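You operate a simulated robot arm through the tools that you are given. There is no shell and no other tool. Be economical: measure what you need, move in short steps, check, and stop when the job is done.

You run a simulated robot arm. Do the job below in one go: nothing can be reset, and whatever is moved stays where it is left.

TASK
Put things in order on the top of the white bench. At the end: the carton (marked "SEALS") from the top of the white bench stands where the teal can stood; the teal can from the top of the white bench stands where the orange nut stood; the green filter from the top of the white bench stands on top of the yellow filter; the orange nut stands on top of the black filter; whatever was shut is shut again. Leave all else as you found it, and nothing knocked over.

The check looks at the end state, three seconds after you hand in, the way a careful person would. Anything else that was tipped, shoved, dropped, spilled or broken makes it a failure. Lids that push on must go on centred and level and be pressed home; caps that screw on are set level and turned clockwise until they are tight.

THE ROBOT
A 7-joint arm with a two-finger parallel gripper, fixed in place. Base frame: the origin is at the foot of the arm, x ahead of it, y to its left, z up; the work surface is at about z = 0. Lengths are in mm, angles in degrees, forces in N, time in s.
With the tool pointing down near the work surface it reaches from about 220 to 580 mm from the base axis. Its first joint turns from -66.0 to 66.0 degrees. Payload 2.5 kg.
Tool frame: the origin (TCP) lies between the finger pads and is the grasp point; the fingertips stand 23 mm ahead of it; z points along the fingers, y is the line along which they close. The gripper opens to 94 mm. The fingers are 38 mm wide and 10 mm thick; the gripper's body (54 by 96 mm) begins 39 mm behind the TCP.
Orientation is that of the tool frame in the base frame, as a unit quaternion [w, x, y, z]. With the fingers straight down and closing along the base's y, the tool's x points along the base's -x, its y along +y and its z along -z.

THE INTERFACE
- The arm moves only by the tool move_arm. Its argument "deltas" is text: rows parted by semicolons, each of 7 numbers parted by spaces: the opening, from 0 (shut) to 1 (fully open), then the shift along the tool's x, y, z in mm, then the turn, a rotation vector about the tool's x, y, z in degrees. In form: grip tx ty tz rx ry rz; .... A call has 1 to 20 rows; each row is the pose to reach, as a shift and turn from the pose commanded when the call began, along the tool's axes at that moment. A row lasts 0.2 s, in which the tool goes at most 50 mm and 8.6 degrees; a call with a longer step from one row to the next is refused whole, and so is a gripper value outside its range. Where a pose cannot be reached the arm comes as near as it can. A force on the tool above 40 N (or 10 N above the force at the start of the call, whichever is more), or a blocked arm, ends the call early, and 0.2 s more pass. Each finger travels about 108 mm/s and halts on what it meets, pressing with about 33 N; the grip force reading is that of the motor and also rises with nothing between the fingers. The clock runs only during rows and for 0.2 s after the last one: add rows that repeat a pose to give the fingers time. It gives the time, the measured TCP pose, the force on the tool (base axes), the opening and the grip force at its end, in the units of the frame above (readings bear some noise).
- Cameras (640 x 400 px; columns grow to the right, rows downward): "scene" is fixed at [124.3, -421, 527.6]; the picture's right is [0.75, -0.66, 0.00], its down [-0.48, -0.54, -0.69] and it looks along [0.46, 0.52, -0.72] (base axes); focal length 214 px, centre (320, 200). "wrist" rides on the gripper at [-39, 0, -44] in the tool frame; the picture's right is [0.00, -1.00, 0.00], its down [0.97, 0.00, -0.24] and it looks along [0.24, 0.00, 0.97] (tool axes); focal length 218 px, centre (320, 200).
- snapshot(camera): a new picture of that camera. It takes no simulated time.
- pixel_to_xyz(camera, pixels): there is no depth. For up to 12 entries [column, row, z] of the newest picture of that camera ("zoom" is the newest enlarged one), the place [x, y] in the base frame at which the ray of that pixel passes the height z, good to about 2 mm. It takes no simulated time.
- enlarge(camera, box): a new picture of the part [left, top, right, bottom] of that camera's present view, enlarged. It takes no simulated time.
- sign_off(): hands the job in; it is judged then, once.

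Keep the steps short. Do not move on a guess: measure, check each grasp and each placing, and mend mistakes. In all there are 80 turns and 46 pictures (those below and enlarged ones count). Leave the gripper open and the arm clear of the work at the hand-in unless told otherwise, and finish with a single line.

The tools are called after "Request:" as a command line: name --argument value ..., lists and objects as JSON in quotes. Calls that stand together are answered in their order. move_arm: Moves the arm, as the interface text tells. Its arguments: {"type":"object","properties":{"deltas":{"type":"string"}},"required":["deltas"]} The other tools are called the same way: snapshot (camera) takes a picture; pixel_to_xyz (camera, pixels) gives the place at which the rays of pixels pass given heights; enlarge (camera, box) takes an enlarged picture of a part of a camera's view; sign_off () hands the job in.

At the start:

```text
clock: 0.0
tool_pos: [322.7, -68.3, 373.3]
tcp_rot: [0.0, 0.001, 1.0, 0.0]
force: [1.3, 0.1, -0.2]
gripper_width: 94.3
finger_force: 0.1
```

scene: 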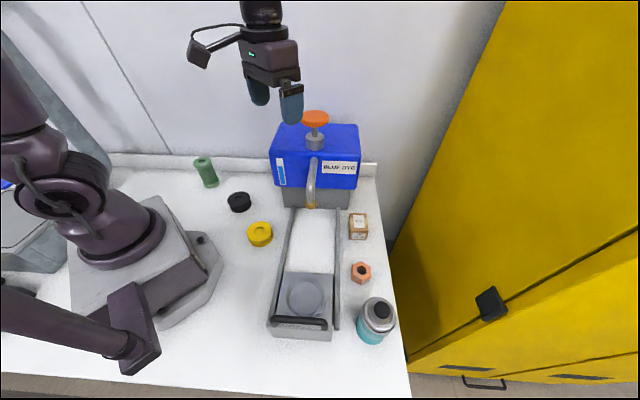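
wrist: 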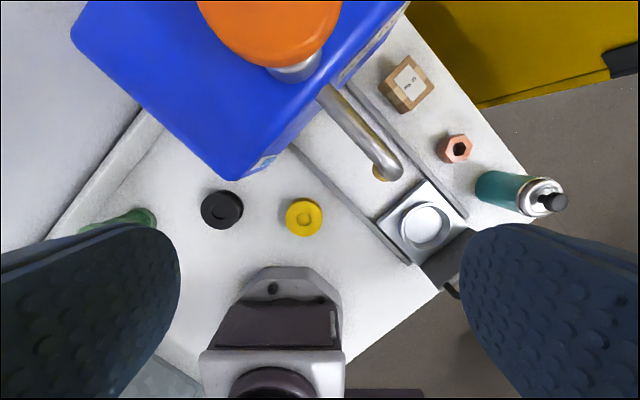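

I see the six objects and a blue dye dispenser with a tray. I'll enlarge both groups to measure them.

Request:
enlarge --camera "scene" --box '[180, 140, 300, 260]'

Request:
enlarge --camera "scene" --box '[260, 190, 420, 350]'

```text
3.33 times, centred on (240, 200) of scene
```

zoom: 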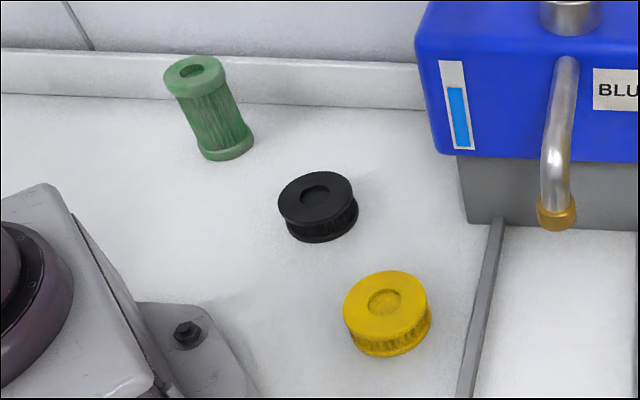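

```text
2.50 times, centred on (340, 270) of scene
```

zoom: 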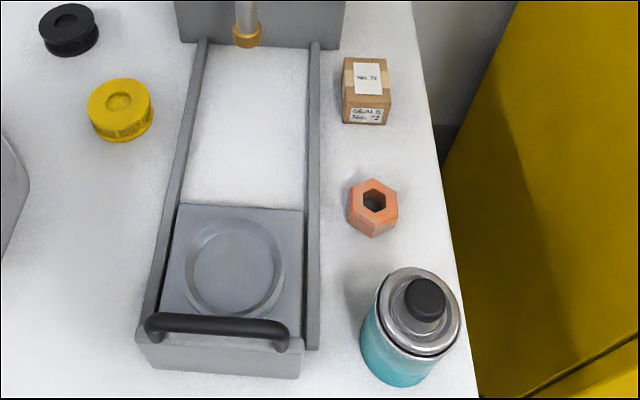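

Measuring the right-hand objects from this zoom, and everything from the wrist image.

Request:
pixel_to_xyz --camera "zoom" --pixels '[[344, 122, 0], [384, 126, 0], [345, 96, 30], [390, 102, 30], [387, 60, 30], [345, 57, 30], [376, 237, 0], [349, 221, 0], [397, 223, 0], [374, 199, 20], [361, 345, 0], [432, 375, 0]]'

Request:
pixel_to_xyz --camera "wrist" --pixels '[[222, 210, 20], [304, 217, 20], [455, 149, 20], [460, 149, 20], [405, 54, 30], [433, 87, 30], [408, 114, 0], [380, 90, 0], [540, 196, 100], [480, 185, 0], [130, 228, 0], [425, 225, 20]]'

```text
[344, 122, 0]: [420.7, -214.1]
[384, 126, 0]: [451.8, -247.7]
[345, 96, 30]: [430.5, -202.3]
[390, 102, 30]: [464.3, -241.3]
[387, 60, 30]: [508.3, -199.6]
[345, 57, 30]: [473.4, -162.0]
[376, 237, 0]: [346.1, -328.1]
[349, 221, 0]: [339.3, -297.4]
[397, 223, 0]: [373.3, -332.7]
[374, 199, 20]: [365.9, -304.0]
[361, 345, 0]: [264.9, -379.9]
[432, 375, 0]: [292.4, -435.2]
```

```text
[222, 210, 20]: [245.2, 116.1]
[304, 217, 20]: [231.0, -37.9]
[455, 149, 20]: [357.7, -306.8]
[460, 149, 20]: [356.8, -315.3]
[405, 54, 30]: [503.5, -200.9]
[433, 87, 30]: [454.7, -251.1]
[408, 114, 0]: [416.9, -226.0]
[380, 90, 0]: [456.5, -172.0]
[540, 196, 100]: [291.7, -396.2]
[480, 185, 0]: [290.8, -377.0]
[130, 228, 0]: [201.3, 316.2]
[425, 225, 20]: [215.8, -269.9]
```

Locating the dispenser's knob, spout and filters by triangulation before moving.

Request:
pixel_to_xyz --camera "scene" --pixels '[[315, 118, 200], [315, 118, 280], [310, 207, 60], [310, 207, 120], [314, 160, 200], [314, 160, 150], [360, 126, 200], [272, 126, 200], [239, 200, 20], [260, 232, 20], [212, 186, 0], [203, 160, 70]]'

Request:
pixel_to_xyz --camera "wrist" --pixels '[[270, 20, 200], [270, 20, 280], [382, 172, 60], [382, 172, 120], [405, 5, 200], [235, 178, 200], [235, 178, 50], [547, 201, 100], [547, 201, 130], [330, 90, 150]]'

```text
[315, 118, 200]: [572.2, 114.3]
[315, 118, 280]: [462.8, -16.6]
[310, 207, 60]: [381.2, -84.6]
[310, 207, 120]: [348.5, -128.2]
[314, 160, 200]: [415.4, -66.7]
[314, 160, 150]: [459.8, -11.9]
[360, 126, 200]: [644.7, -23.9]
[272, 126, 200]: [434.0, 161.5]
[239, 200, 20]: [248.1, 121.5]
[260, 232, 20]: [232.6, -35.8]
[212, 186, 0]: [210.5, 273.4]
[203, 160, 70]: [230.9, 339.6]
```

```text
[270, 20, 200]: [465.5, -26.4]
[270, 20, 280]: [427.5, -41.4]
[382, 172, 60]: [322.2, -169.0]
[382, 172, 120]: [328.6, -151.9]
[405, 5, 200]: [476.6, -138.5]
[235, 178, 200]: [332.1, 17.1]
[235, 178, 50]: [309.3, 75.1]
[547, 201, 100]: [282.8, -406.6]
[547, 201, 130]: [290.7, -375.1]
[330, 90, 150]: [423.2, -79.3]
```

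Knob is about z 280, x 450; spout tip about (335,-145,140). Moving to above the nut and can at z 300 for a better wrist view.

Request:
move_arm --deltas "1 -5 -44 12 0 0 0; 1 -10 -88 24 0 0 0; 1 -14 -132 36 0 0 0; 1 -18 -176 49 0 0 0; 1 -23 -220 61 0 0 0; 1 -27 -262 73 0 0 0; 1 -27 -262 73 0 0 0"

Request:
snapshot --camera "wrist"

```text
clock: 1.6
tool_pos: [350.6, -329.7, 301.2]
tcp_rot: [0.0, 0.001, 1.0, 0.0]
force: [0.1, -0.2, 0.3]
gripper_width: 94.3
finger_force: 0.0
```

```text
41 pictures are left
```

wrist: 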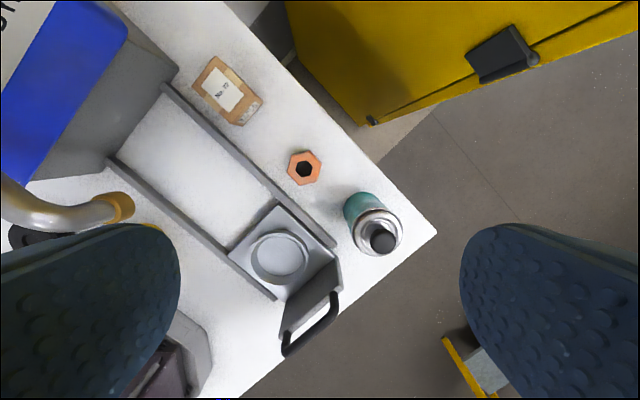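

The bench runs at about 45° to the base frame. Enlarging the nut, can and carton.

Request:
enlarge --camera "wrist" --box '[180, 40, 440, 270]'

```text
1.74 times, centred on (310, 155) of wrist
```

zoom: 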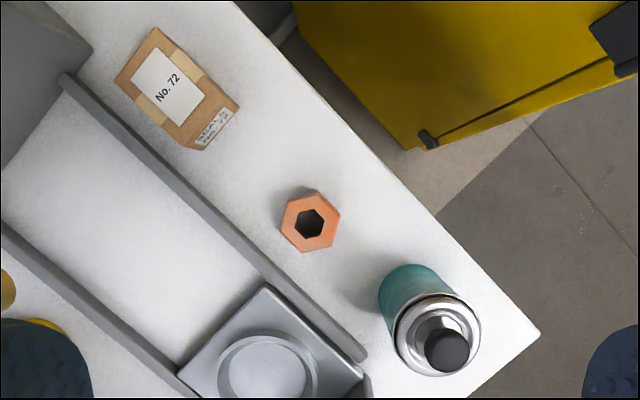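

Request:
pixel_to_xyz --camera "zoom" --pixels '[[310, 223, 20], [310, 223, 30], [282, 232, 25], [340, 212, 25], [447, 350, 100], [447, 350, 120], [447, 350, 140], [380, 302, 0], [420, 264, 0], [438, 334, 90], [399, 334, 90], [480, 334, 90]]'

Request:
pixel_to_xyz --camera "scene" --pixels '[[361, 269, 20], [361, 269, 30], [382, 309, 100], [382, 309, 120], [382, 309, 140]]'

Request:
pixel_to_xyz --camera "zoom" --pixels '[[153, 28, 30], [115, 80, 30], [188, 149, 0], [240, 106, 0], [222, 92, 30], [178, 138, 30], [288, 203, 25], [333, 242, 25], [301, 252, 25], [308, 187, 0]]'

```text
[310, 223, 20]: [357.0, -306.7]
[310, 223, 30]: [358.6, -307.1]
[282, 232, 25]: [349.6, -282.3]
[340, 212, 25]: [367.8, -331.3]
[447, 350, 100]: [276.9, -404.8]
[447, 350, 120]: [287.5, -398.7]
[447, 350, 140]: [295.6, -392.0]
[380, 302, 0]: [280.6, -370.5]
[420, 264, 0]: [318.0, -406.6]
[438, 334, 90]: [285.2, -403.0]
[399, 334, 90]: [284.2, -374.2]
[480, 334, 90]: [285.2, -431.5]
```

```text
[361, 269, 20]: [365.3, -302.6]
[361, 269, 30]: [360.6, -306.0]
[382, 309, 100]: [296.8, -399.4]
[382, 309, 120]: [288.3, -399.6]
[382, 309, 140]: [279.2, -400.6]
```

```text
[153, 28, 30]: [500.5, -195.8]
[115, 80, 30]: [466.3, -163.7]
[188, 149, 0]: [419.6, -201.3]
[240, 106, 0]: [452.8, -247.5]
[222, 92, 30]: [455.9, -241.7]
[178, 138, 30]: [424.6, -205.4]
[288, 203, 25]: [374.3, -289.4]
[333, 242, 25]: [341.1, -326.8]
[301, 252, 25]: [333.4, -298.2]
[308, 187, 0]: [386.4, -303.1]
```

Nut centre is about (359,-307), top z≈33, flats normal at ~79°. The can is about (288,-400), cap top 120. Moving above the nut, turned 11°, with the grip part-closed, then checking.

Request:
move_arm --deltas "1 -4 10 45 0 0 5; 0.9 -8.5 23 90 0 0 11; 0.75 -8.5 23 135 0 0 11; 0.75 -8.5 23 175 0 0 11; 0.75 -8.5 23 205 0 0 11; 0.75 -8.5 23 205 0 0 11"

Request:
snapshot --camera "wrist"

```text
clock: 3.0
tool_pos: [359.5, -306.1, 93.5]
tcp_rot: [0.0, 0.097, 0.995, 0.0]
force: [0.1, -0.3, 1.0]
gripper_width: 70.6
finger_force: 0.0
```

```text
39 pictures are left
```

wrist: 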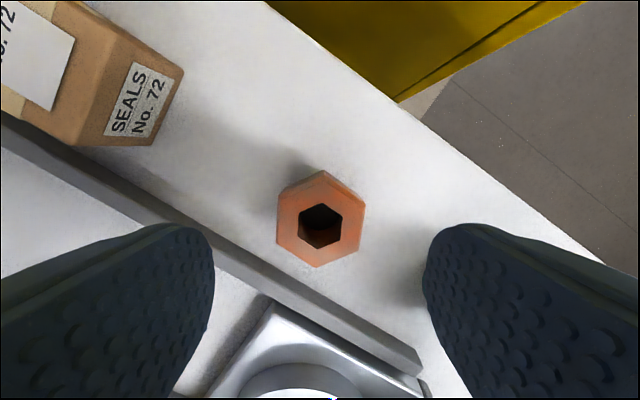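

Flats are parallel to the fingers and the nut is centred on column 321. Checking rail clearance and centre.

Request:
pixel_to_xyz --camera "wrist" --pixels '[[321, 227, 33], [277, 225, 33], [365, 225, 33], [200, 228, 0], [200, 228, 20], [300, 297, 20], [420, 365, 20]]'

Request:
enlarge --camera "scene" --box '[260, 190, 420, 350]'

```text
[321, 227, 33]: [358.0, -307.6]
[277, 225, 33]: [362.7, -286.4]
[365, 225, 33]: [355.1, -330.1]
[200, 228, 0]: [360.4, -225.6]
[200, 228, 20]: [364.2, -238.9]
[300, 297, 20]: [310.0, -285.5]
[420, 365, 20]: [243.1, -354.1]
```

```text
2.50 times, centred on (340, 270) of scene
```

zoom: 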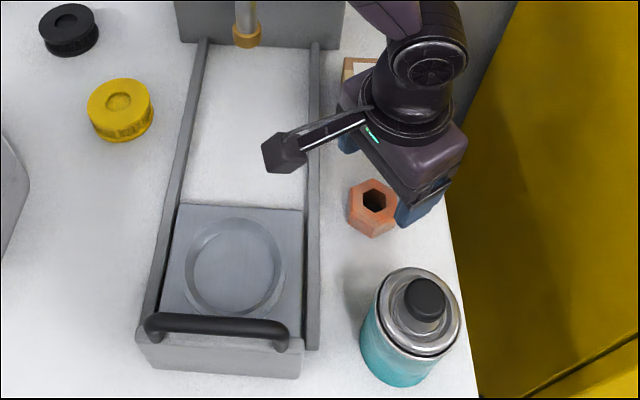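

Nut centre (358,-307.6). Narrowing to 58 mm for rail clearance, descending to z 28, then closing.

Request:
move_arm --deltas "0.62 1.2 -1.2 20 0 0 0; 0.62 1.2 -1.2 40 0 0 0; 0.62 1.2 -1.2 55 0 0 0; 0.62 1.2 -1.2 65 0 0 0; 0.62 1.2 -1.2 65 0 0 0; 0.3 1.2 -1.2 65 0 0 0; 0.3 1.2 -1.2 65 0 0 0; 0.3 1.2 -1.2 65 0 0 0"

Request:
snapshot --camera "wrist"

```text
clock: 4.8
tool_pos: [358.5, -308.3, 27.2]
tcp_rot: [0.0, 0.097, 0.995, 0.0]
force: [-0.1, -0.3, 1.1]
gripper_width: 45.7
finger_force: 32.8
```

```text
37 pictures are left
```

wrist: 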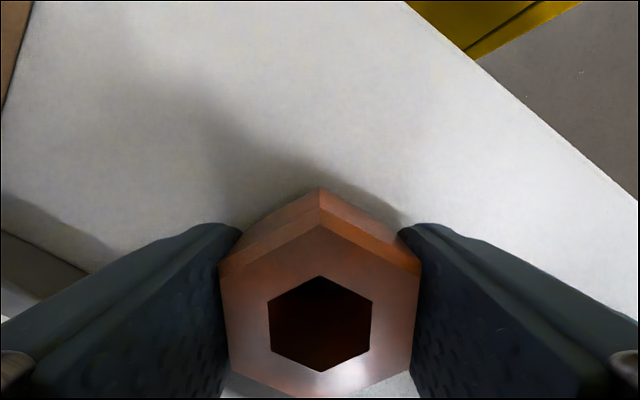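

Nut gripped at 45.7 mm width. Lifting straight up to z≈300 and turning back to square.

Request:
move_arm --deltas "0.3 0 0 -30 0 0 0; 0.3 0 0 -75 0 0 0; 0.3 0 0 -123 0 0 0; 0.3 0 0 -171 0 0 -4; 0.3 0 0 -220 0 0 -8; 0.3 0 0 -272 0 0 -11.1; 0.3 0 0 -272 0 0 -11.1"

```text
refused: row 6 steps farther than a row can; nothing moved
```

Request:
move_arm --deltas "0.3 0 0 -30 0 0 0; 0.3 0 0 -75 0 0 0; 0.3 0 0 -123 0 0 0; 0.3 0 0 -171 0 0 -4; 0.3 0 0 -220 0 0 -8; 0.3 0 0 -268 0 0 -11.1; 0.3 0 0 -268 0 0 -11.1"

```text
clock: 6.4
tool_pos: [357.3, -307.0, 297.2]
tcp_rot: [0.0, -0.002, 1.0, 0.0]
force: [0.1, 0.0, -0.3]
gripper_width: 28.2
finger_force: 0.0
```

Width is now 28 with no force: the nut was lost. Looking where it is.

Request:
snapshot --camera "wrist"

Request:
snapshot --camera "scene"

```text
36 pictures are left
```

wrist: 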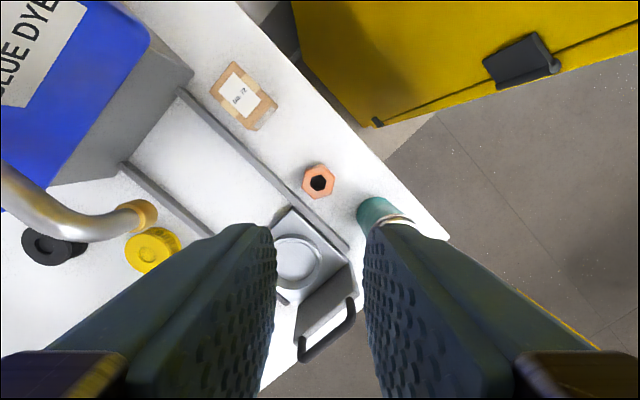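

```text
35 pictures are left
```

scene: 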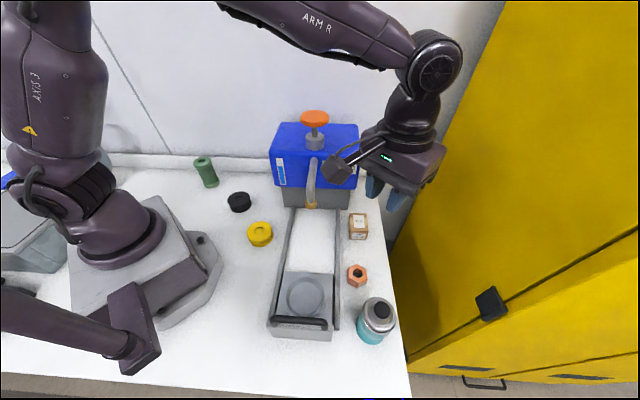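

The nut fell a short way and stands upright, slightly displaced. I'll measure it again and regrip lower, firmer and slower.

Request:
enlarge --camera "wrist" --box '[270, 150, 370, 212]'

Request:
pixel_to_xyz --camera "scene" --pixels '[[357, 272, 33], [357, 272, 25]]'

Request:
pixel_to_xyz --camera "wrist" --pixels '[[319, 182, 33]]'

```text
6.40 times, centred on (320, 181) of wrist
```

zoom: 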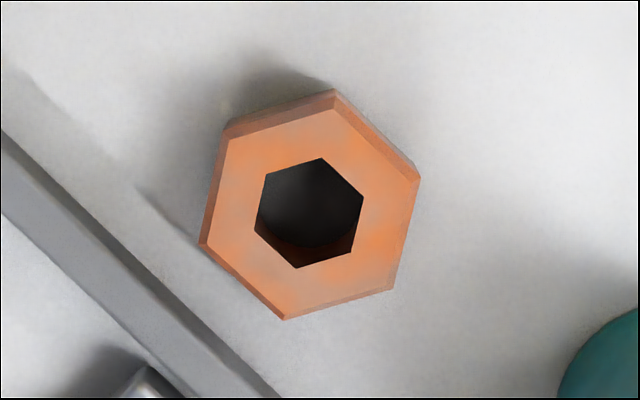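

```text
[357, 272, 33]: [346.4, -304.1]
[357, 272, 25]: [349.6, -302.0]
```

```text
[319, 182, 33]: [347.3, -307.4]
```

Request:
pixel_to_xyz --camera "zoom" --pixels '[[310, 214, 33], [275, 397, 0], [140, 262, 0], [5, 132, 0], [5, 132, 15], [275, 397, 15]]'

```text
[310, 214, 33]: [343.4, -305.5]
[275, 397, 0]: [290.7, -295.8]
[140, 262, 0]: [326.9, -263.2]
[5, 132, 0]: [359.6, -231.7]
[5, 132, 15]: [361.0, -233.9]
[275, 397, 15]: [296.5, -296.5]
```

Nut at about (345.5,-305.5), flats now at ~75.5°. Descending above it with a 54 mm opening, checking at z≈85.

Request:
move_arm --deltas "0.58 5 0 40 0 0 7; 0.58 10 1 85 0 0 14.5; 0.58 10 1 130 0 0 14.5; 0.58 10 1 175 0 0 14.5; 0.58 10 1 212 0 0 14.5; 0.58 10 1 212 0 0 14.5"

Request:
snapshot --camera "wrist"

Request:
pixel_to_xyz --camera "wrist" --pixels '[[320, 230, 33]]'

```text
clock: 7.8
tool_pos: [346.8, -305.7, 84.1]
tcp_rot: [-0.001, 0.126, 0.992, 0.0]
force: [-0.4, 0.2, 0.6]
gripper_width: 54.3
finger_force: 0.1
```

```text
33 pictures are left
```

wrist: 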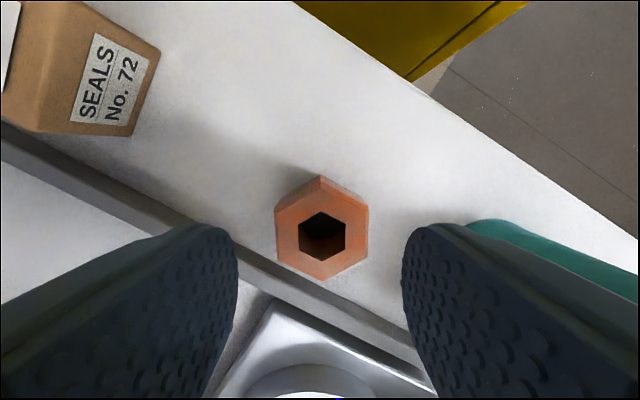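

```text
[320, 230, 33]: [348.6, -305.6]
```

Aligned (centre col ~323). Descending to z 25, closing, then a slow small lift to test the grip.

Request:
move_arm --deltas "0.58 0 -1.2 20 0 0 0; 0.58 0 -1.2 40 0 0 0; 0.58 0 -1.2 52 0 0 0; 0.58 0 -1.2 59 0 0 0; 0.58 0 -1.2 59 0 0 0; 0 0 -1.2 59 0 0 0; 0 0 -1.2 59 0 0 0; 0 0 -1.2 59 0 0 0; 0 0 -1.2 59 0 0 0; 0 0 -1.2 57 0 0 0; 0 0 -1.2 54 0 0 0; 0 0 -1.2 50 0 0 0; 0 0 -1.2 45 0 0 0; 0 0 -1.2 40 0 0 0; 0 0 -1.2 40 0 0 0"

Request:
snapshot --camera "wrist"

```text
clock: 11.0
tool_pos: [348.4, -308.4, 44.8]
tcp_rot: [0.0, 0.126, 0.992, 0.0]
force: [0.0, -0.4, -3.5]
gripper_width: 46.0
finger_force: 32.8
```

```text
32 pictures are left
```

wrist: 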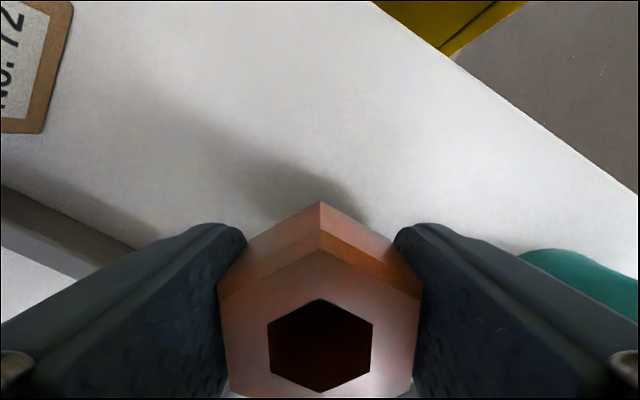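

Nut held (load 3.5 N). Continuing the lift gently.

Request:
move_arm --deltas "0 0 0 -6 0 0 0; 0 0 0 -16 0 0 0; 0 0 0 -28 0 0 0; 0 0 0 -42 0 0 0; 0 0 0 -56 0 0 0; 0 0 0 -70 0 0 0; 0 0 0 -84 0 0 0; 0 0 0 -98 0 0 0; 0 0 0 -112 0 0 0; 0 0 0 -126 0 0 0; 0 0 0 -140 0 0 0; 0 0 0 -154 0 0 0; 0 0 0 -168 0 0 0; 0 0 0 -182 0 0 0; 0 0 0 -194 0 0 0; 0 0 0 -202 0 0 0; 0 0 0 -206 0 0 0"

```text
clock: 14.6
tool_pos: [348.3, -308.2, 251.3]
tcp_rot: [0.0, 0.125, 0.992, 0.001]
force: [0.8, -0.5, -3.4]
gripper_width: 45.5
finger_force: 33.1
```

Grip still firm. Travelling in two legs, via (270,-100), to above the black filter at (246,117), gently.

Request:
move_arm --deltas "0 6 9 0 0 0 0; 0 18 26 0 0 0 0; 0 34 48 0 0 0 0; 0 50 71 0 0 0 0; 0 66 94 0 0 0 0; 0 82 117 0 0 0 0; 0 98 140 0 0 0 0; 0 114 163 0 0 0 0; 0 128 186 0 0 0 -2; 0 138 212 0 0 0 -4; 0 148 238 0 0 0 -6; 0 158 264 0 0 0 -8; 0 168 290 0 0 0 -10; 0 178 316 0 0 0 -12; 0 188 342 0 0 0 -14; 0 197 364 0 0 0 -14.5; 0 202 378 0 0 0 -14.5; 0 205 386 0 0 0 -14.5; 0 205 386 0 0 0 -14.5"

Request:
snapshot --camera "wrist"

Request:
snapshot --camera "scene"

```text
clock: 18.6
tool_pos: [245.2, 116.6, 251.6]
tcp_rot: [0.0, -0.001, 1.0, 0.0]
force: [-0.6, -0.6, -2.8]
gripper_width: 45.6
finger_force: 32.9
```

```text
31 pictures are left
```

wrist: 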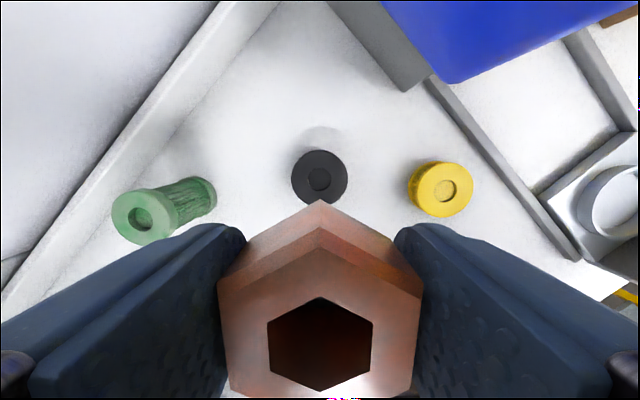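

```text
30 pictures are left
```

scene: 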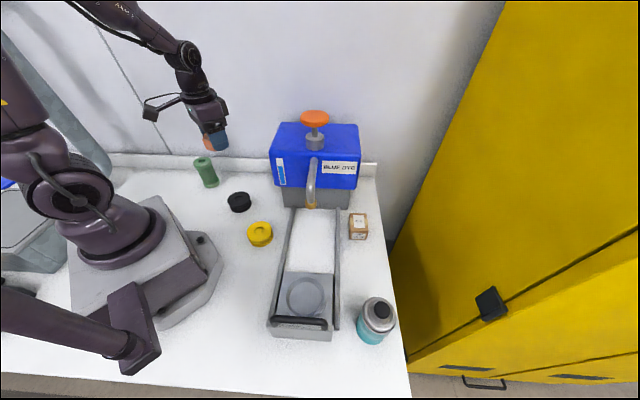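

Nut held. Enlarging the filters for measuring.

Request:
enlarge --camera "wrist" --box '[100, 110, 500, 260]'

Request:
pixel_to_xyz --camera "wrist" --pixels '[[319, 178, 15], [319, 178, 25], [319, 178, 35], [292, 178, 25], [347, 178, 25], [447, 191, 25], [447, 191, 35], [415, 185, 25], [472, 185, 25], [141, 217, 70], [141, 217, 90], [205, 195, 0]]'

Request:
enlarge --camera "scene" --box '[180, 140, 300, 260]'

Request:
pixel_to_xyz --camera "zoom" --pixels '[[314, 196, 15], [314, 196, 25], [314, 196, 35], [384, 303, 15], [384, 303, 25], [384, 303, 35], [191, 71, 70], [191, 71, 80], [191, 71, 90], [278, 205, 25], [353, 190, 25], [226, 150, 0]]'

```text
1.60 times, centred on (300, 185) of wrist
```

zoom: 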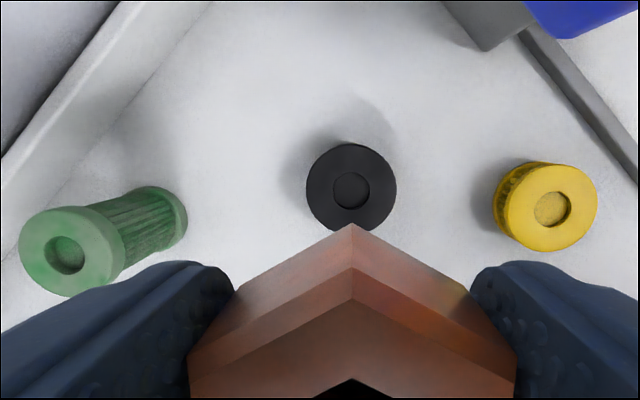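

```text
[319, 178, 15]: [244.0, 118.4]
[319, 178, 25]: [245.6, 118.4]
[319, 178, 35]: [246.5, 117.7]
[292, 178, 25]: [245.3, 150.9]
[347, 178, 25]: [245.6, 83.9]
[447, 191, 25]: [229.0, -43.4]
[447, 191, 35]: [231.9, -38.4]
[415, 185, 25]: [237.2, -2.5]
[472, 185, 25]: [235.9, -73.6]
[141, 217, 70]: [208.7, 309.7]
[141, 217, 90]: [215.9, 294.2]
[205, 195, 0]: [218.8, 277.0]
```

```text
3.33 times, centred on (240, 200) of scene
```

zoom: 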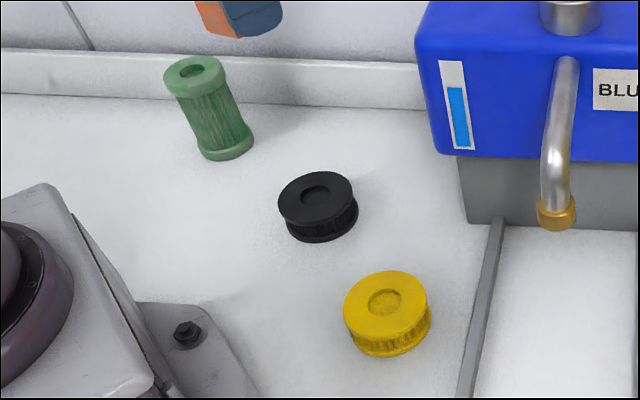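

```text
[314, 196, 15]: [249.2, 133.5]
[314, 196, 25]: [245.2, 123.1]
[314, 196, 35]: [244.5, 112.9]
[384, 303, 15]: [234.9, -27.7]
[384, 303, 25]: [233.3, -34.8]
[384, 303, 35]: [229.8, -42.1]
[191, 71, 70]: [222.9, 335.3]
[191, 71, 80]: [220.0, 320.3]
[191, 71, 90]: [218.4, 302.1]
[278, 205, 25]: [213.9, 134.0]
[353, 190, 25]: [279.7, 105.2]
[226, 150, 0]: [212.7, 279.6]
```

Black top ≈ z 30, centre (246,118), Ø~68. The nut is centred in the fingers, with its bottom 25 below the TCP. Descending to z≈63.

Request:
move_arm --deltas "0 0 0 6 0 0 0; 0 -0.8 1.4 18 0 0 0; 0 -0.8 1.4 34 0 0 0; 0 -0.8 1.4 52 0 0 0; 0 -0.8 1.4 70 0 0 0; 0 -0.8 1.4 88 0 0 0; 0 -0.8 1.4 106 0 0 0; 0 -0.8 1.4 124 0 0 0; 0 -0.8 1.4 142 0 0 0; 0 -0.8 1.4 158 0 0 0; 0 -0.8 1.4 172 0 0 0; 0 -0.8 1.4 182 0 0 0; 0 -0.8 1.4 188 0 0 0; 0 -0.8 1.4 188 0 0 0"

Request:
enlarge --camera "scene" --box '[180, 140, 300, 260]'

Request:
snapshot --camera "wrist"

```text
clock: 21.6
tool_pos: [247.2, 118.5, 62.2]
tcp_rot: [0.0, -0.001, 1.0, 0.0]
force: [0.5, -0.9, -4.0]
gripper_width: 45.8
finger_force: 33.1
```

```text
3.33 times, centred on (240, 200) of scene
```

zoom: 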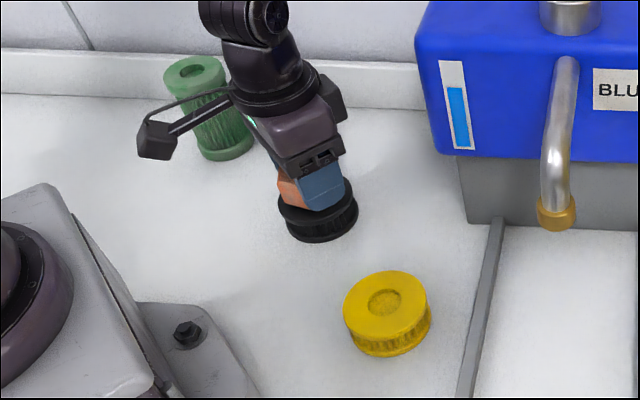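

```text
26 pictures are left
```

wrist: 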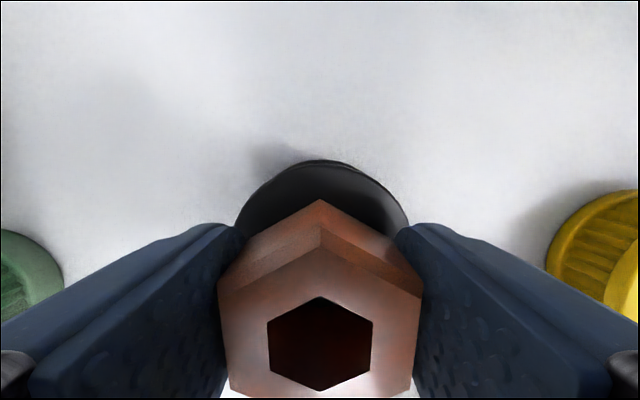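

Centred over the black filter. Lowering slowly and watching force.

Request:
move_arm --deltas "0 0 0 1.5 0 0 0; 0 0 0 3 0 0 0; 0 0 0 4.5 0 0 0; 0 0 0 5.5 0 0 0; 0 0 0 5.5 0 0 0"

```text
clock: 22.8
tool_pos: [246.7, 116.5, 59.9]
tcp_rot: [0.001, -0.001, 1.0, 0.0]
force: [-3.6, -1.6, 24.6]
gripper_width: 45.9
finger_force: 33.6
```

Contact reached (24 N up). Easing the command up 2 mm, then opening the fingers slightly.

Request:
move_arm --deltas "0 0 0 -1 0 0 0; 0 0 0 -2 0 0 0; 0 0 0 -2 0 0 0"

```text
clock: 23.6
tool_pos: [245.8, 116.3, 59.4]
tcp_rot: [0.0, -0.001, 1.0, 0.0]
force: [-0.2, 0.1, -3.3]
gripper_width: 45.7
finger_force: 32.9
```

Request:
move_arm --deltas "0 0 0 0.7 0 0 0; 0 0 0 0.7 0 0 0"

```text
clock: 24.2
tool_pos: [245.5, 118.6, 58.3]
tcp_rot: [-0.001, -0.001, 1.0, 0.0]
force: [-0.3, -0.6, -2.6]
gripper_width: 45.6
finger_force: 33.1
```

Request:
move_arm --deltas "0 0 0 0.5 0 0 0; 0 0 0 0.5 0 0 0; 0 0 0 0.5 0 0 0"

```text
clock: 25.0
tool_pos: [246.2, 116.9, 58.3]
tcp_rot: [-0.001, -0.001, 1.0, 0.0]
force: [0.9, 0.2, -3.2]
gripper_width: 45.7
finger_force: 33.0
```

Request:
move_arm --deltas "0 0 0 0.5 0 0 0; 0 0 0 0.8 0 0 0; 0 0 0 0.8 0 0 0"

```text
clock: 25.8
tool_pos: [245.9, 117.0, 58.6]
tcp_rot: [0.001, -0.002, 1.0, -0.001]
force: [-2.3, -1.4, 11.4]
gripper_width: 45.6
finger_force: 32.9
```

Seated on the filter (11 N up). Opening symmetrically and raising clear.

Request:
move_arm --deltas "0 0 0 -0.3 0 0 0; 0.52 0 0 -0.3 0 0 0; 0.56 0 0 -0.3 0 0 0; 0.6 0 0 -0.3 0 0 0; 0.6 0 0 -0.3 0 0 0; 0.6 0 0 -10 0 0 0; 0.6 0 0 -40 0 0 0; 0.6 0 0 -85 0 0 0; 0.8 0 0 -130 0 0 0; 1 0 0 -170 0 0 0; 1 0 0 -170 0 0 0"

Request:
snapshot --camera "wrist"

```text
clock: 28.2
tool_pos: [244.1, 118.8, 230.2]
tcp_rot: [-0.001, -0.001, 1.0, 0.0]
force: [0.4, 0.9, 0.5]
gripper_width: 94.1
finger_force: 0.1
```

```text
25 pictures are left
```

wrist: 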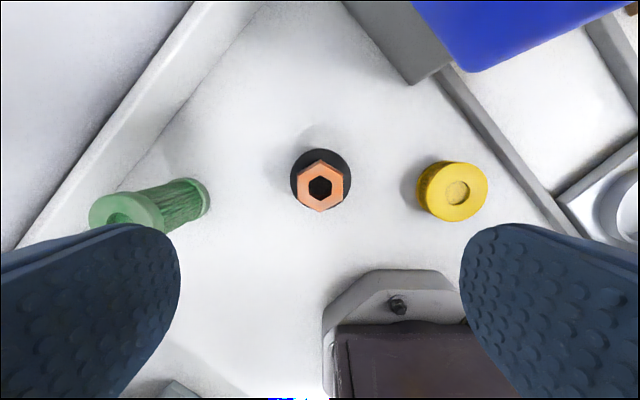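

The nut stands on the black filter. Checking the centring and measuring the green and yellow filters from here.

Request:
pixel_to_xyz --camera "wrist" --pixels '[[320, 187, 66], [320, 178, 33], [320, 149, 33], [457, 192, 33], [486, 190, 33], [428, 192, 33], [202, 180, 0], [210, 200, 0], [119, 217, 92]]'

```text
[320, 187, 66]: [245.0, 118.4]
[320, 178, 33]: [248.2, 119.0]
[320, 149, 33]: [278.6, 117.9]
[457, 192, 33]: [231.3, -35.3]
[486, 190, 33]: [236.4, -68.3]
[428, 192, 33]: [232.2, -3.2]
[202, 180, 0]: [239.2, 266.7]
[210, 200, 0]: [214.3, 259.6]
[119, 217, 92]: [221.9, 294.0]
```

Nut centred within 3 mm. Now checking the wall/upstand clearance by the green filter.

Request:
pixel_to_xyz --camera "wrist" --pixels '[[165, 120, 0], [60, 223, 0], [130, 85, 40], [30, 215, 40], [220, 60, 0], [92, 137, 40], [92, 137, 0]]'

Request:
enlarge --camera "scene" --box '[180, 140, 300, 260]'

Request:
pixel_to_xyz --camera "zoom" --pixels '[[100, 98, 0], [100, 53, 0], [100, 53, 40], [370, 108, 0], [370, 66, 40], [194, 68, 90], [163, 78, 90], [226, 66, 90], [200, 152, 0], [254, 140, 0]]'

```text
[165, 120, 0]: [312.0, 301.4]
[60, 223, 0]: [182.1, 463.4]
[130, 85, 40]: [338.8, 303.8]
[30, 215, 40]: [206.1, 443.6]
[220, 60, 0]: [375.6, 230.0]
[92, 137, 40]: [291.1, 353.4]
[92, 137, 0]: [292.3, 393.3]
```

```text
3.33 times, centred on (240, 200) of scene
```

zoom: 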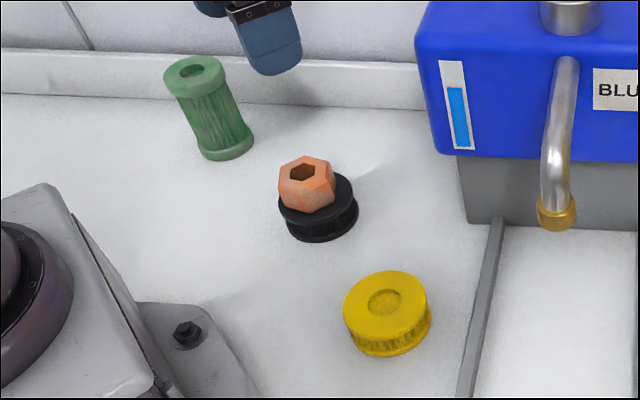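

```text
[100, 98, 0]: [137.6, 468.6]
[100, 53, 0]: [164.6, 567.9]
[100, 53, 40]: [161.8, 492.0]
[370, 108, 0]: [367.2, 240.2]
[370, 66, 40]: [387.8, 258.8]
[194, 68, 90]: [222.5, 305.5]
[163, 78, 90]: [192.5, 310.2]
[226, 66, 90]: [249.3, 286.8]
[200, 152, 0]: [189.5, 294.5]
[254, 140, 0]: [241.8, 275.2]
```

Upstand is ~66 mm from the green filter and lower than the fingertips will be. Moving above green at (221,290), z 190.

Request:
move_arm --deltas "1 5 40 5 0 0 0; 1 10 85 10 0 0 0; 1 17 130 25 0 0 0; 1 23 171 40 0 0 0; 1 23 171 40 0 0 0"

Request:
snapshot --camera "wrist"

```text
clock: 29.4
tool_pos: [223.7, 288.8, 188.2]
tcp_rot: [0.0, -0.001, 1.0, 0.0]
force: [0.4, -0.6, 0.0]
gripper_width: 94.4
finger_force: 0.1
```

```text
23 pictures are left
```

wrist: 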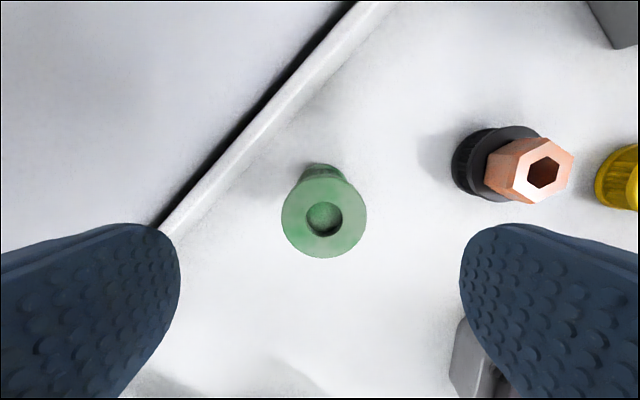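

Request:
pixel_to_xyz --camera "wrist" --pixels '[[324, 217, 97], [324, 217, 85], [281, 217, 97], [366, 217, 97], [318, 165, 0]]'

```text
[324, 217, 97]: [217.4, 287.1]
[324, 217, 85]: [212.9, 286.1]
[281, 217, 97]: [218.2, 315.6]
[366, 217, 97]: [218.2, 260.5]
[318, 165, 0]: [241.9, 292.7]
```

Green centre is ~6 mm toward base and 2 mm right of the TCP. Descending to z≈84 around the top flange (Ø54), closing, small lift.

Request:
move_arm --deltas "1 3 -1 30 0 0 0; 1 5.5 -1.7 60 0 0 0; 0.85 5.5 -1.7 85 0 0 0; 0.8 5.5 -1.7 104 0 0 0; 0.8 5.5 -1.7 104 0 0 0; 0.4 5.5 -1.7 104 0 0 0; 0 5.5 -1.7 104 0 0 0; 0 5.5 -1.7 104 0 0 0; 0 5.5 -1.7 104 0 0 0; 0 5.5 -1.7 102 0 0 0; 0 5.5 -1.7 98 0 0 0; 0 5.5 -1.7 92 0 0 0; 0 5.5 -1.7 86 0 0 0; 0 5.5 -1.7 86 0 0 0"

Request:
enlarge --camera "scene" --box '[150, 100, 310, 260]'

Request:
snapshot --camera "wrist"

```text
clock: 32.4
tool_pos: [218.2, 286.1, 102.9]
tcp_rot: [-0.001, 0.0, 1.0, 0.0]
force: [0.2, -0.9, -1.0]
gripper_width: 54.9
finger_force: 32.7
```

```text
2.50 times, centred on (230, 180) of scene
```

zoom: 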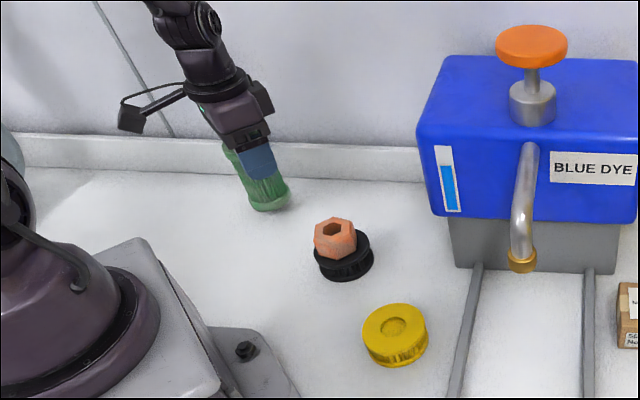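

```text
21 pictures are left
```

wrist: 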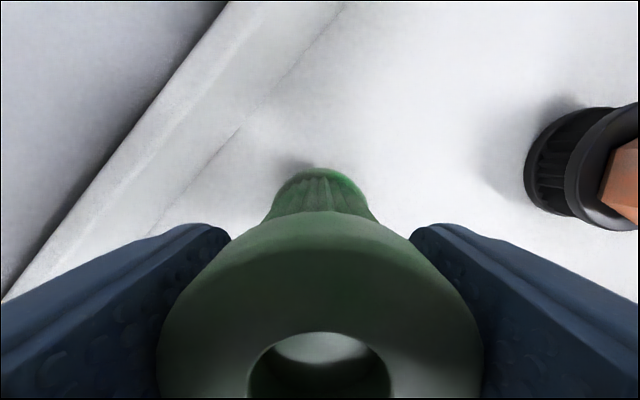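

Green held upright (54.9 mm). Lifting to z≈220 and travelling over to yellow at (231,-38), bowing outward.

Request:
move_arm --deltas "0 0 0 -8 0 0 0; 0 0 0 -25 0 0 0; 0 0 0 -45 0 0 0; 0 0 0 -68 0 0 0; 0 0 0 -91 0 0 0; 0 -4 -10 -108 0 0 0; 0 -12 -30 -115 0 0 0; 0 -24 -58 -115 0 0 0; 0 -36 -88 -115 0 0 0; 0 -45 -118 -115 0 0 0; 0 -48 -149 -115 0 0 0; 0 -48 -180 -115 0 0 0; 0 -45 -211 -115 0 0 0; 0 -38 -241 -115 0 0 0; 0 -30 -270 -115 0 0 0; 0 -22 -296 -115 0 0 0; 0 -16 -314 -115 0 0 0; 0 -13 -323 -115 0 0 0; 0 -13 -323 -115 0 0 0"

Request:
snapshot --camera "wrist"

```text
clock: 36.4
tool_pos: [230.8, -36.1, 217.2]
tcp_rot: [0.0, -0.001, 1.0, 0.0]
force: [-0.3, 0.2, -0.9]
gripper_width: 54.5
finger_force: 32.7
```

```text
20 pictures are left
```

wrist: 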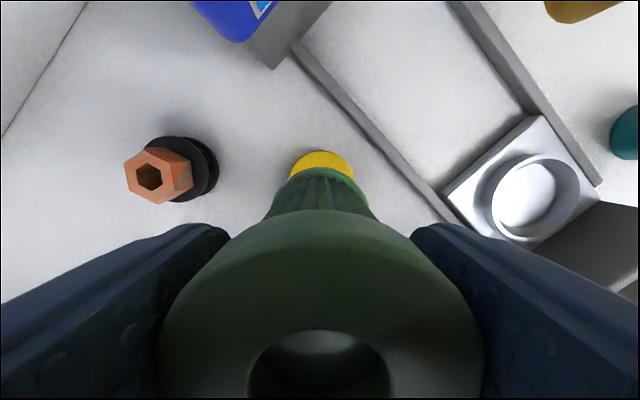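

Request:
pixel_to_xyz --camera "wrist" --pixels '[[321, 151, 33], [291, 172, 33], [353, 172, 33], [321, 151, 30]]'

Request:
pixel_to_xyz --camera "zoom" --pixels '[[394, 326, 33], [362, 332, 33], [426, 323, 33]]'

```text
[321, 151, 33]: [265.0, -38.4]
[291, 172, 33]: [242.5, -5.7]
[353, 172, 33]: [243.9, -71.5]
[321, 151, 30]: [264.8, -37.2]
```

```text
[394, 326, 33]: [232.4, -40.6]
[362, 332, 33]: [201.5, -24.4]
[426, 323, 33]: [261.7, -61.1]
```

Yellow centre ≈ (231.5,-38.5). Shifting 2 mm and lowering to just above it.

Request:
move_arm --deltas "0 0 -1 8 0 0 0; 0 -0.5 -2 24 0 0 0; 0 -0.5 -2 42 0 0 0; 0 -0.5 -2 60 0 0 0; 0 -0.5 -2 74 0 0 0; 0 -0.5 -2 84 0 0 0; 0 -0.5 -2 90 0 0 0; 0 -0.5 -2 90 0 0 0"

Request:
enlarge --camera "scene" --box '[180, 140, 340, 260]'

```text
clock: 38.2
tool_pos: [231.2, -37.8, 126.0]
tcp_rot: [0.0, -0.001, 1.0, 0.0]
force: [0.2, -0.2, -1.3]
gripper_width: 54.8
finger_force: 33.2
```

```text
3.33 times, centred on (260, 200) of scene
```

zoom: 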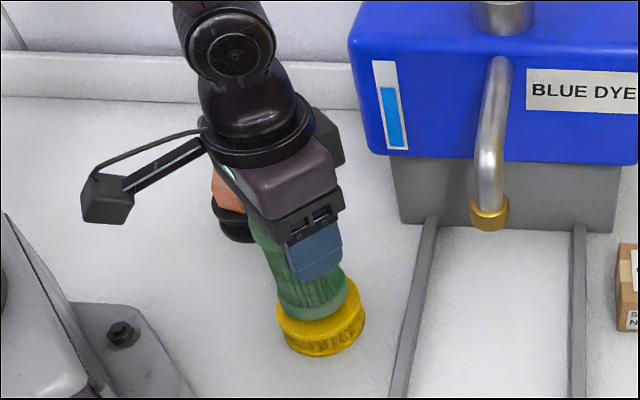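

Green is just above yellow and centred. Lowering slowly.

Request:
move_arm --deltas "0 0 0 1.5 0 0 0; 0 0 0 3 0 0 0; 0 0 0 4 0 0 0; 0 0 0 4 0 0 0"

```text
clock: 39.2
tool_pos: [230.7, -36.9, 122.9]
tcp_rot: [0.001, -0.001, 1.0, 0.0]
force: [0.8, -0.1, -0.2]
gripper_width: 54.5
finger_force: 33.5
```

Request:
move_arm --deltas "0 0 0 0.7 0 0 0; 0 0 0 1.4 0 0 0; 0 0 0 1.4 0 0 0"

```text
clock: 40.0
tool_pos: [231.5, -37.8, 121.2]
tcp_rot: [0.0, 0.0, 1.0, 0.001]
force: [0.0, -0.6, -1.0]
gripper_width: 54.9
finger_force: 33.2
```

Request:
move_arm --deltas "0 0 0 0.7 0 0 0; 0 0 0 1.4 0 0 0; 0 0 0 1.4 0 0 0"

```text
clock: 40.8
tool_pos: [231.3, -37.1, 119.9]
tcp_rot: [0.0, 0.0, 1.0, 0.0]
force: [0.2, -0.3, -1.1]
gripper_width: 54.7
finger_force: 33.1
```

Request:
move_arm --deltas "0 0 0 0.6 0 0 0; 0 0 0 1.2 0 0 0; 0 0 0 1.2 0 0 0"

```text
clock: 41.6
tool_pos: [230.7, -36.8, 120.3]
tcp_rot: [0.0, -0.001, 1.0, 0.0]
force: [-0.5, 0.1, -1.3]
gripper_width: 54.6
finger_force: 32.7
```

Request:
move_arm --deltas "0 0 0 0.6 0 0 0; 0 0 0 1.2 0 0 0; 0 0 0 1.2 0 0 0"

```text
clock: 42.4
tool_pos: [231.6, -38.8, 118.9]
tcp_rot: [0.0, 0.0, 1.0, 0.001]
force: [0.4, 0.1, 0.1]
gripper_width: 54.5
finger_force: 33.2
```

Request:
move_arm --deltas "0 0 0 0.4 0 0 0; 0 0 0 0.9 0 0 0; 0 0 0 0.9 0 0 0"

```text
clock: 43.2
tool_pos: [232.0, -38.0, 115.9]
tcp_rot: [0.001, 0.0, 1.0, 0.001]
force: [0.4, -0.3, -0.8]
gripper_width: 54.8
finger_force: 33.0
```

Request:
move_arm --deltas "0 0 0 0.7 0 0 0; 0 0 0 1.4 0 0 0; 0 0 0 1.4 0 0 0"

```text
clock: 44.0
tool_pos: [231.5, -38.8, 115.1]
tcp_rot: [0.001, -0.001, 1.0, 0.001]
force: [-0.3, 0.9, 0.7]
gripper_width: 54.5
finger_force: 32.9
```

Request:
move_arm --deltas "0 0 0 0.6 0 0 0; 0 0 0 1.2 0 0 0; 0 0 0 1.2 0 0 0"

Request:
enlarge --camera "scene" --box '[220, 180, 300, 260]'

```text
clock: 44.8
tool_pos: [231.4, -37.3, 115.2]
tcp_rot: [0.001, -0.001, 1.0, 0.001]
force: [-1.1, 0.9, 15.0]
gripper_width: 54.6
finger_force: 33.2
```

```text
5.00 times, centred on (260, 220) of scene
```

zoom: 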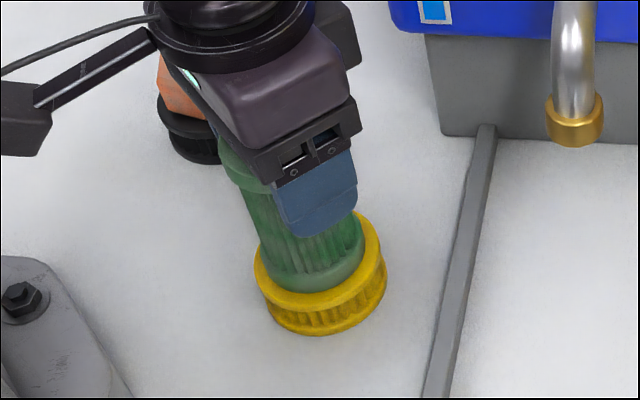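

Seated (15 N) and centred. Easing, opening, rising straight up.

Request:
move_arm --deltas "0 0 0 -0.6 0 0 0; 0.61 0 0 -0.6 0 0 0; 0.65 0 0 -0.6 0 0 0; 0.75 0 0 -0.6 0 0 0; 0.85 0 0 -0.6 0 0 0; 0.85 0 0 -10 0 0 0; 0.9 0 0 -40 0 0 0; 1 0 0 -85 0 0 0; 1 0 0 -130 0 0 0; 1 0 0 -175 0 0 0; 1 0 0 -175 0 0 0"

Request:
enlarge --camera "scene" --box '[180, 140, 340, 260]'

```text
clock: 47.2
tool_pos: [227.1, -39.8, 288.2]
tcp_rot: [0.001, -0.001, 1.0, 0.0]
force: [0.4, 0.1, 0.5]
gripper_width: 93.8
finger_force: 0.1
```

```text
3.33 times, centred on (260, 200) of scene
```

zoom: 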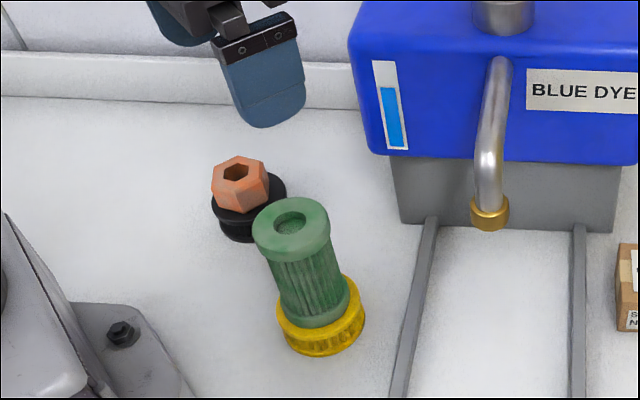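

Green stands centred on yellow. Now moving to above the can at (288,-400), z ≈ 232.

Request:
move_arm --deltas "1 -5 -42 0 0 0 0; 1 -11 -86 3 0 0 0; 1 -18 -130 6 0 0 0; 1 -25 -174 12 0 0 0; 1 -32 -218 18 0 0 0; 1 -39 -262 26 0 0 0; 1 -46 -304 36 0 0 0; 1 -54 -340 48 0 0 0; 1 -60 -361 56 0 0 0; 1 -60 -361 56 0 0 0"

Request:
snapshot --camera "wrist"

```text
clock: 49.4
tool_pos: [293.1, -398.9, 233.6]
tcp_rot: [0.001, -0.001, 1.0, 0.0]
force: [-0.3, -1.0, 0.0]
gripper_width: 93.9
finger_force: 0.0
```

```text
16 pictures are left
```

wrist: 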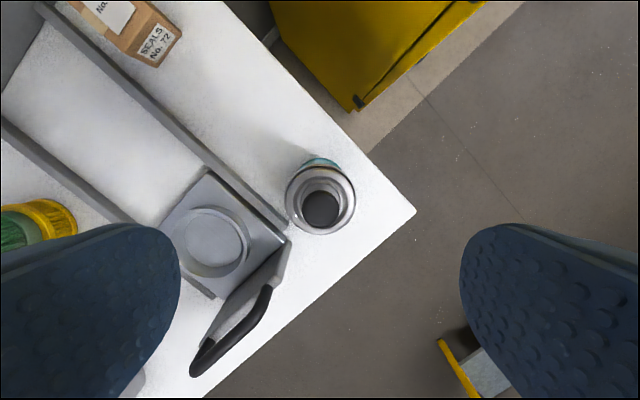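

Request:
pixel_to_xyz --camera "wrist" --pixels '[[320, 201, 90], [320, 201, 100], [321, 209, 120], [321, 209, 130], [322, 157, 0], [356, 201, 95], [284, 201, 95], [385, 250, 0], [250, 215, 20]]'

Request:
enlarge --camera "scene" --box '[320, 260, 420, 360]'

Request:
pixel_to_xyz --camera "zoom" --pixels '[[340, 200, 0], [320, 200, 0], [320, 200, 115], [320, 200, 125]]'

```text
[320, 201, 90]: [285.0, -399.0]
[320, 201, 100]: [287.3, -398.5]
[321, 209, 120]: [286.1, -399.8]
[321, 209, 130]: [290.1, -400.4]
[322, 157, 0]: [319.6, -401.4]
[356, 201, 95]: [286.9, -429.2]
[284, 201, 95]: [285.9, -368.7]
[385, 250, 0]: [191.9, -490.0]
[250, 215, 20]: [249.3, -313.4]
```

```text
4.00 times, centred on (370, 310) of scene
```

zoom: 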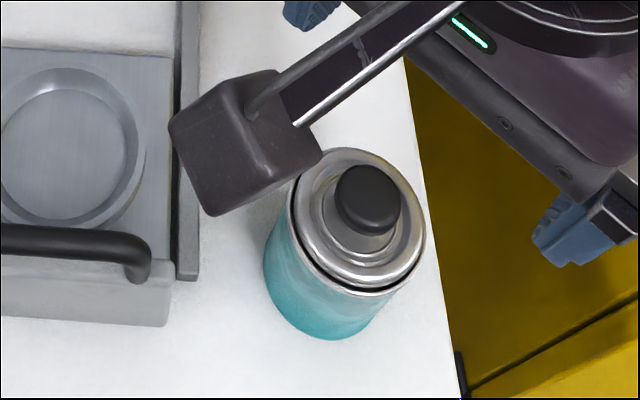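

```text
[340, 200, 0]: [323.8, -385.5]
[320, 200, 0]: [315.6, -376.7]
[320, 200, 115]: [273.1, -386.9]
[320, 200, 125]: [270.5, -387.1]
```

Can centre ≈ (287,-400), rim Ø60, cap top ≈ 120–125. Descending to z≈91 (palm stays above the cap), closing on the rim/body, and testing with a tiny lift.

Request:
move_arm --deltas "1 3 -0.5 30 0 0 0; 1 6 -0.5 65 0 0 0; 1 6 -0.5 100 0 0 0; 1 6 -0.5 125 0 0 0; 1 6 -0.5 137 0 0 0; 0.85 6 -0.5 142 0 0 0; 0.75 6 -0.5 142 0 0 0; 0.5 6 -0.5 142 0 0 0; 0 6 -0.5 142 0 0 0; 0 6 -0.5 142 0 0 0; 0 6 -0.5 142 0 0 0"

Request:
snapshot --camera "wrist"

```text
clock: 51.8
tool_pos: [285.4, -398.8, 91.6]
tcp_rot: [0.0, -0.001, 1.0, 0.0]
force: [0.1, 0.3, -0.1]
gripper_width: 61.7
finger_force: 33.1
```

```text
14 pictures are left
```

wrist: 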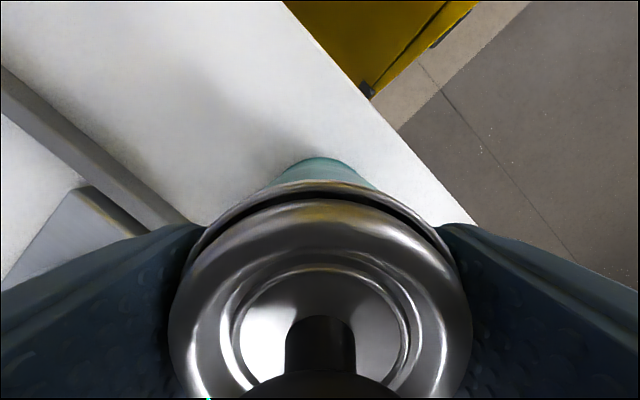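

Gripped at 61.7 mm. Gentle 25 mm lift.

Request:
move_arm --deltas "0 0 0 -1 0 0 0; 0 0 0 -3 0 0 0; 0 0 0 -6 0 0 0; 0 0 0 -10 0 0 0; 0 0 0 -15 0 0 0; 0 0 0 -20 0 0 0; 0 0 0 -24 0 0 0; 0 0 0 -25 0 0 0; 0 0 0 -25 0 0 0"

Request:
snapshot --camera "wrist"

```text
clock: 53.8
tool_pos: [286.1, -398.9, 118.5]
tcp_rot: [0.0, -0.001, 1.0, -0.001]
force: [-0.7, -0.8, -0.6]
gripper_width: 61.7
finger_force: 32.8
```

```text
13 pictures are left
```

wrist: 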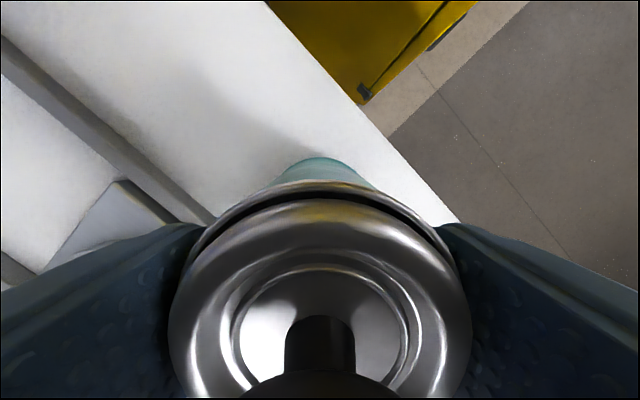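

Can is lifted and light. Carrying it by (+71,+92) to the nut's original place at (358,-307.5), then lowering most of the way.

Request:
move_arm --deltas "0 -3 4 -5 0 0 0; 0 -9 12 -5 0 0 0; 0 -18 24 -5 0 0 0; 0 -29 38 -5 0 0 0; 0 -40 52 -5 0 0 0; 0 -51 66 -5 0 0 0; 0 -60 78 -5 0 0 0; 0 -67 87 -5 0 0 0; 0 -71 92 -5 0 0 0; 0 -71 92 -2 0 0 0; 0 -71 92 5 0 0 0; 0 -71 92 12 0 0 0; 0 -71 92 18 0 0 0; 0 -71 92 22 0 0 0; 0 -71 92 22 0 0 0"

```text
clock: 57.0
tool_pos: [356.9, -306.3, 95.1]
tcp_rot: [0.0, 0.0, 1.0, 0.001]
force: [0.3, 0.9, -1.9]
gripper_width: 61.9
finger_force: 32.8
```

Lowering the last few millimetres.

Request:
move_arm --deltas "0 0 0 1 0 0 0; 0 0 0 2 0 0 0; 0 0 0 3 0 0 0; 0 0 0 3 0 0 0"

```text
clock: 58.0
tool_pos: [357.8, -308.6, 90.7]
tcp_rot: [0.001, -0.001, 1.0, 0.0]
force: [0.3, 0.6, -1.0]
gripper_width: 61.6
finger_force: 33.2
```

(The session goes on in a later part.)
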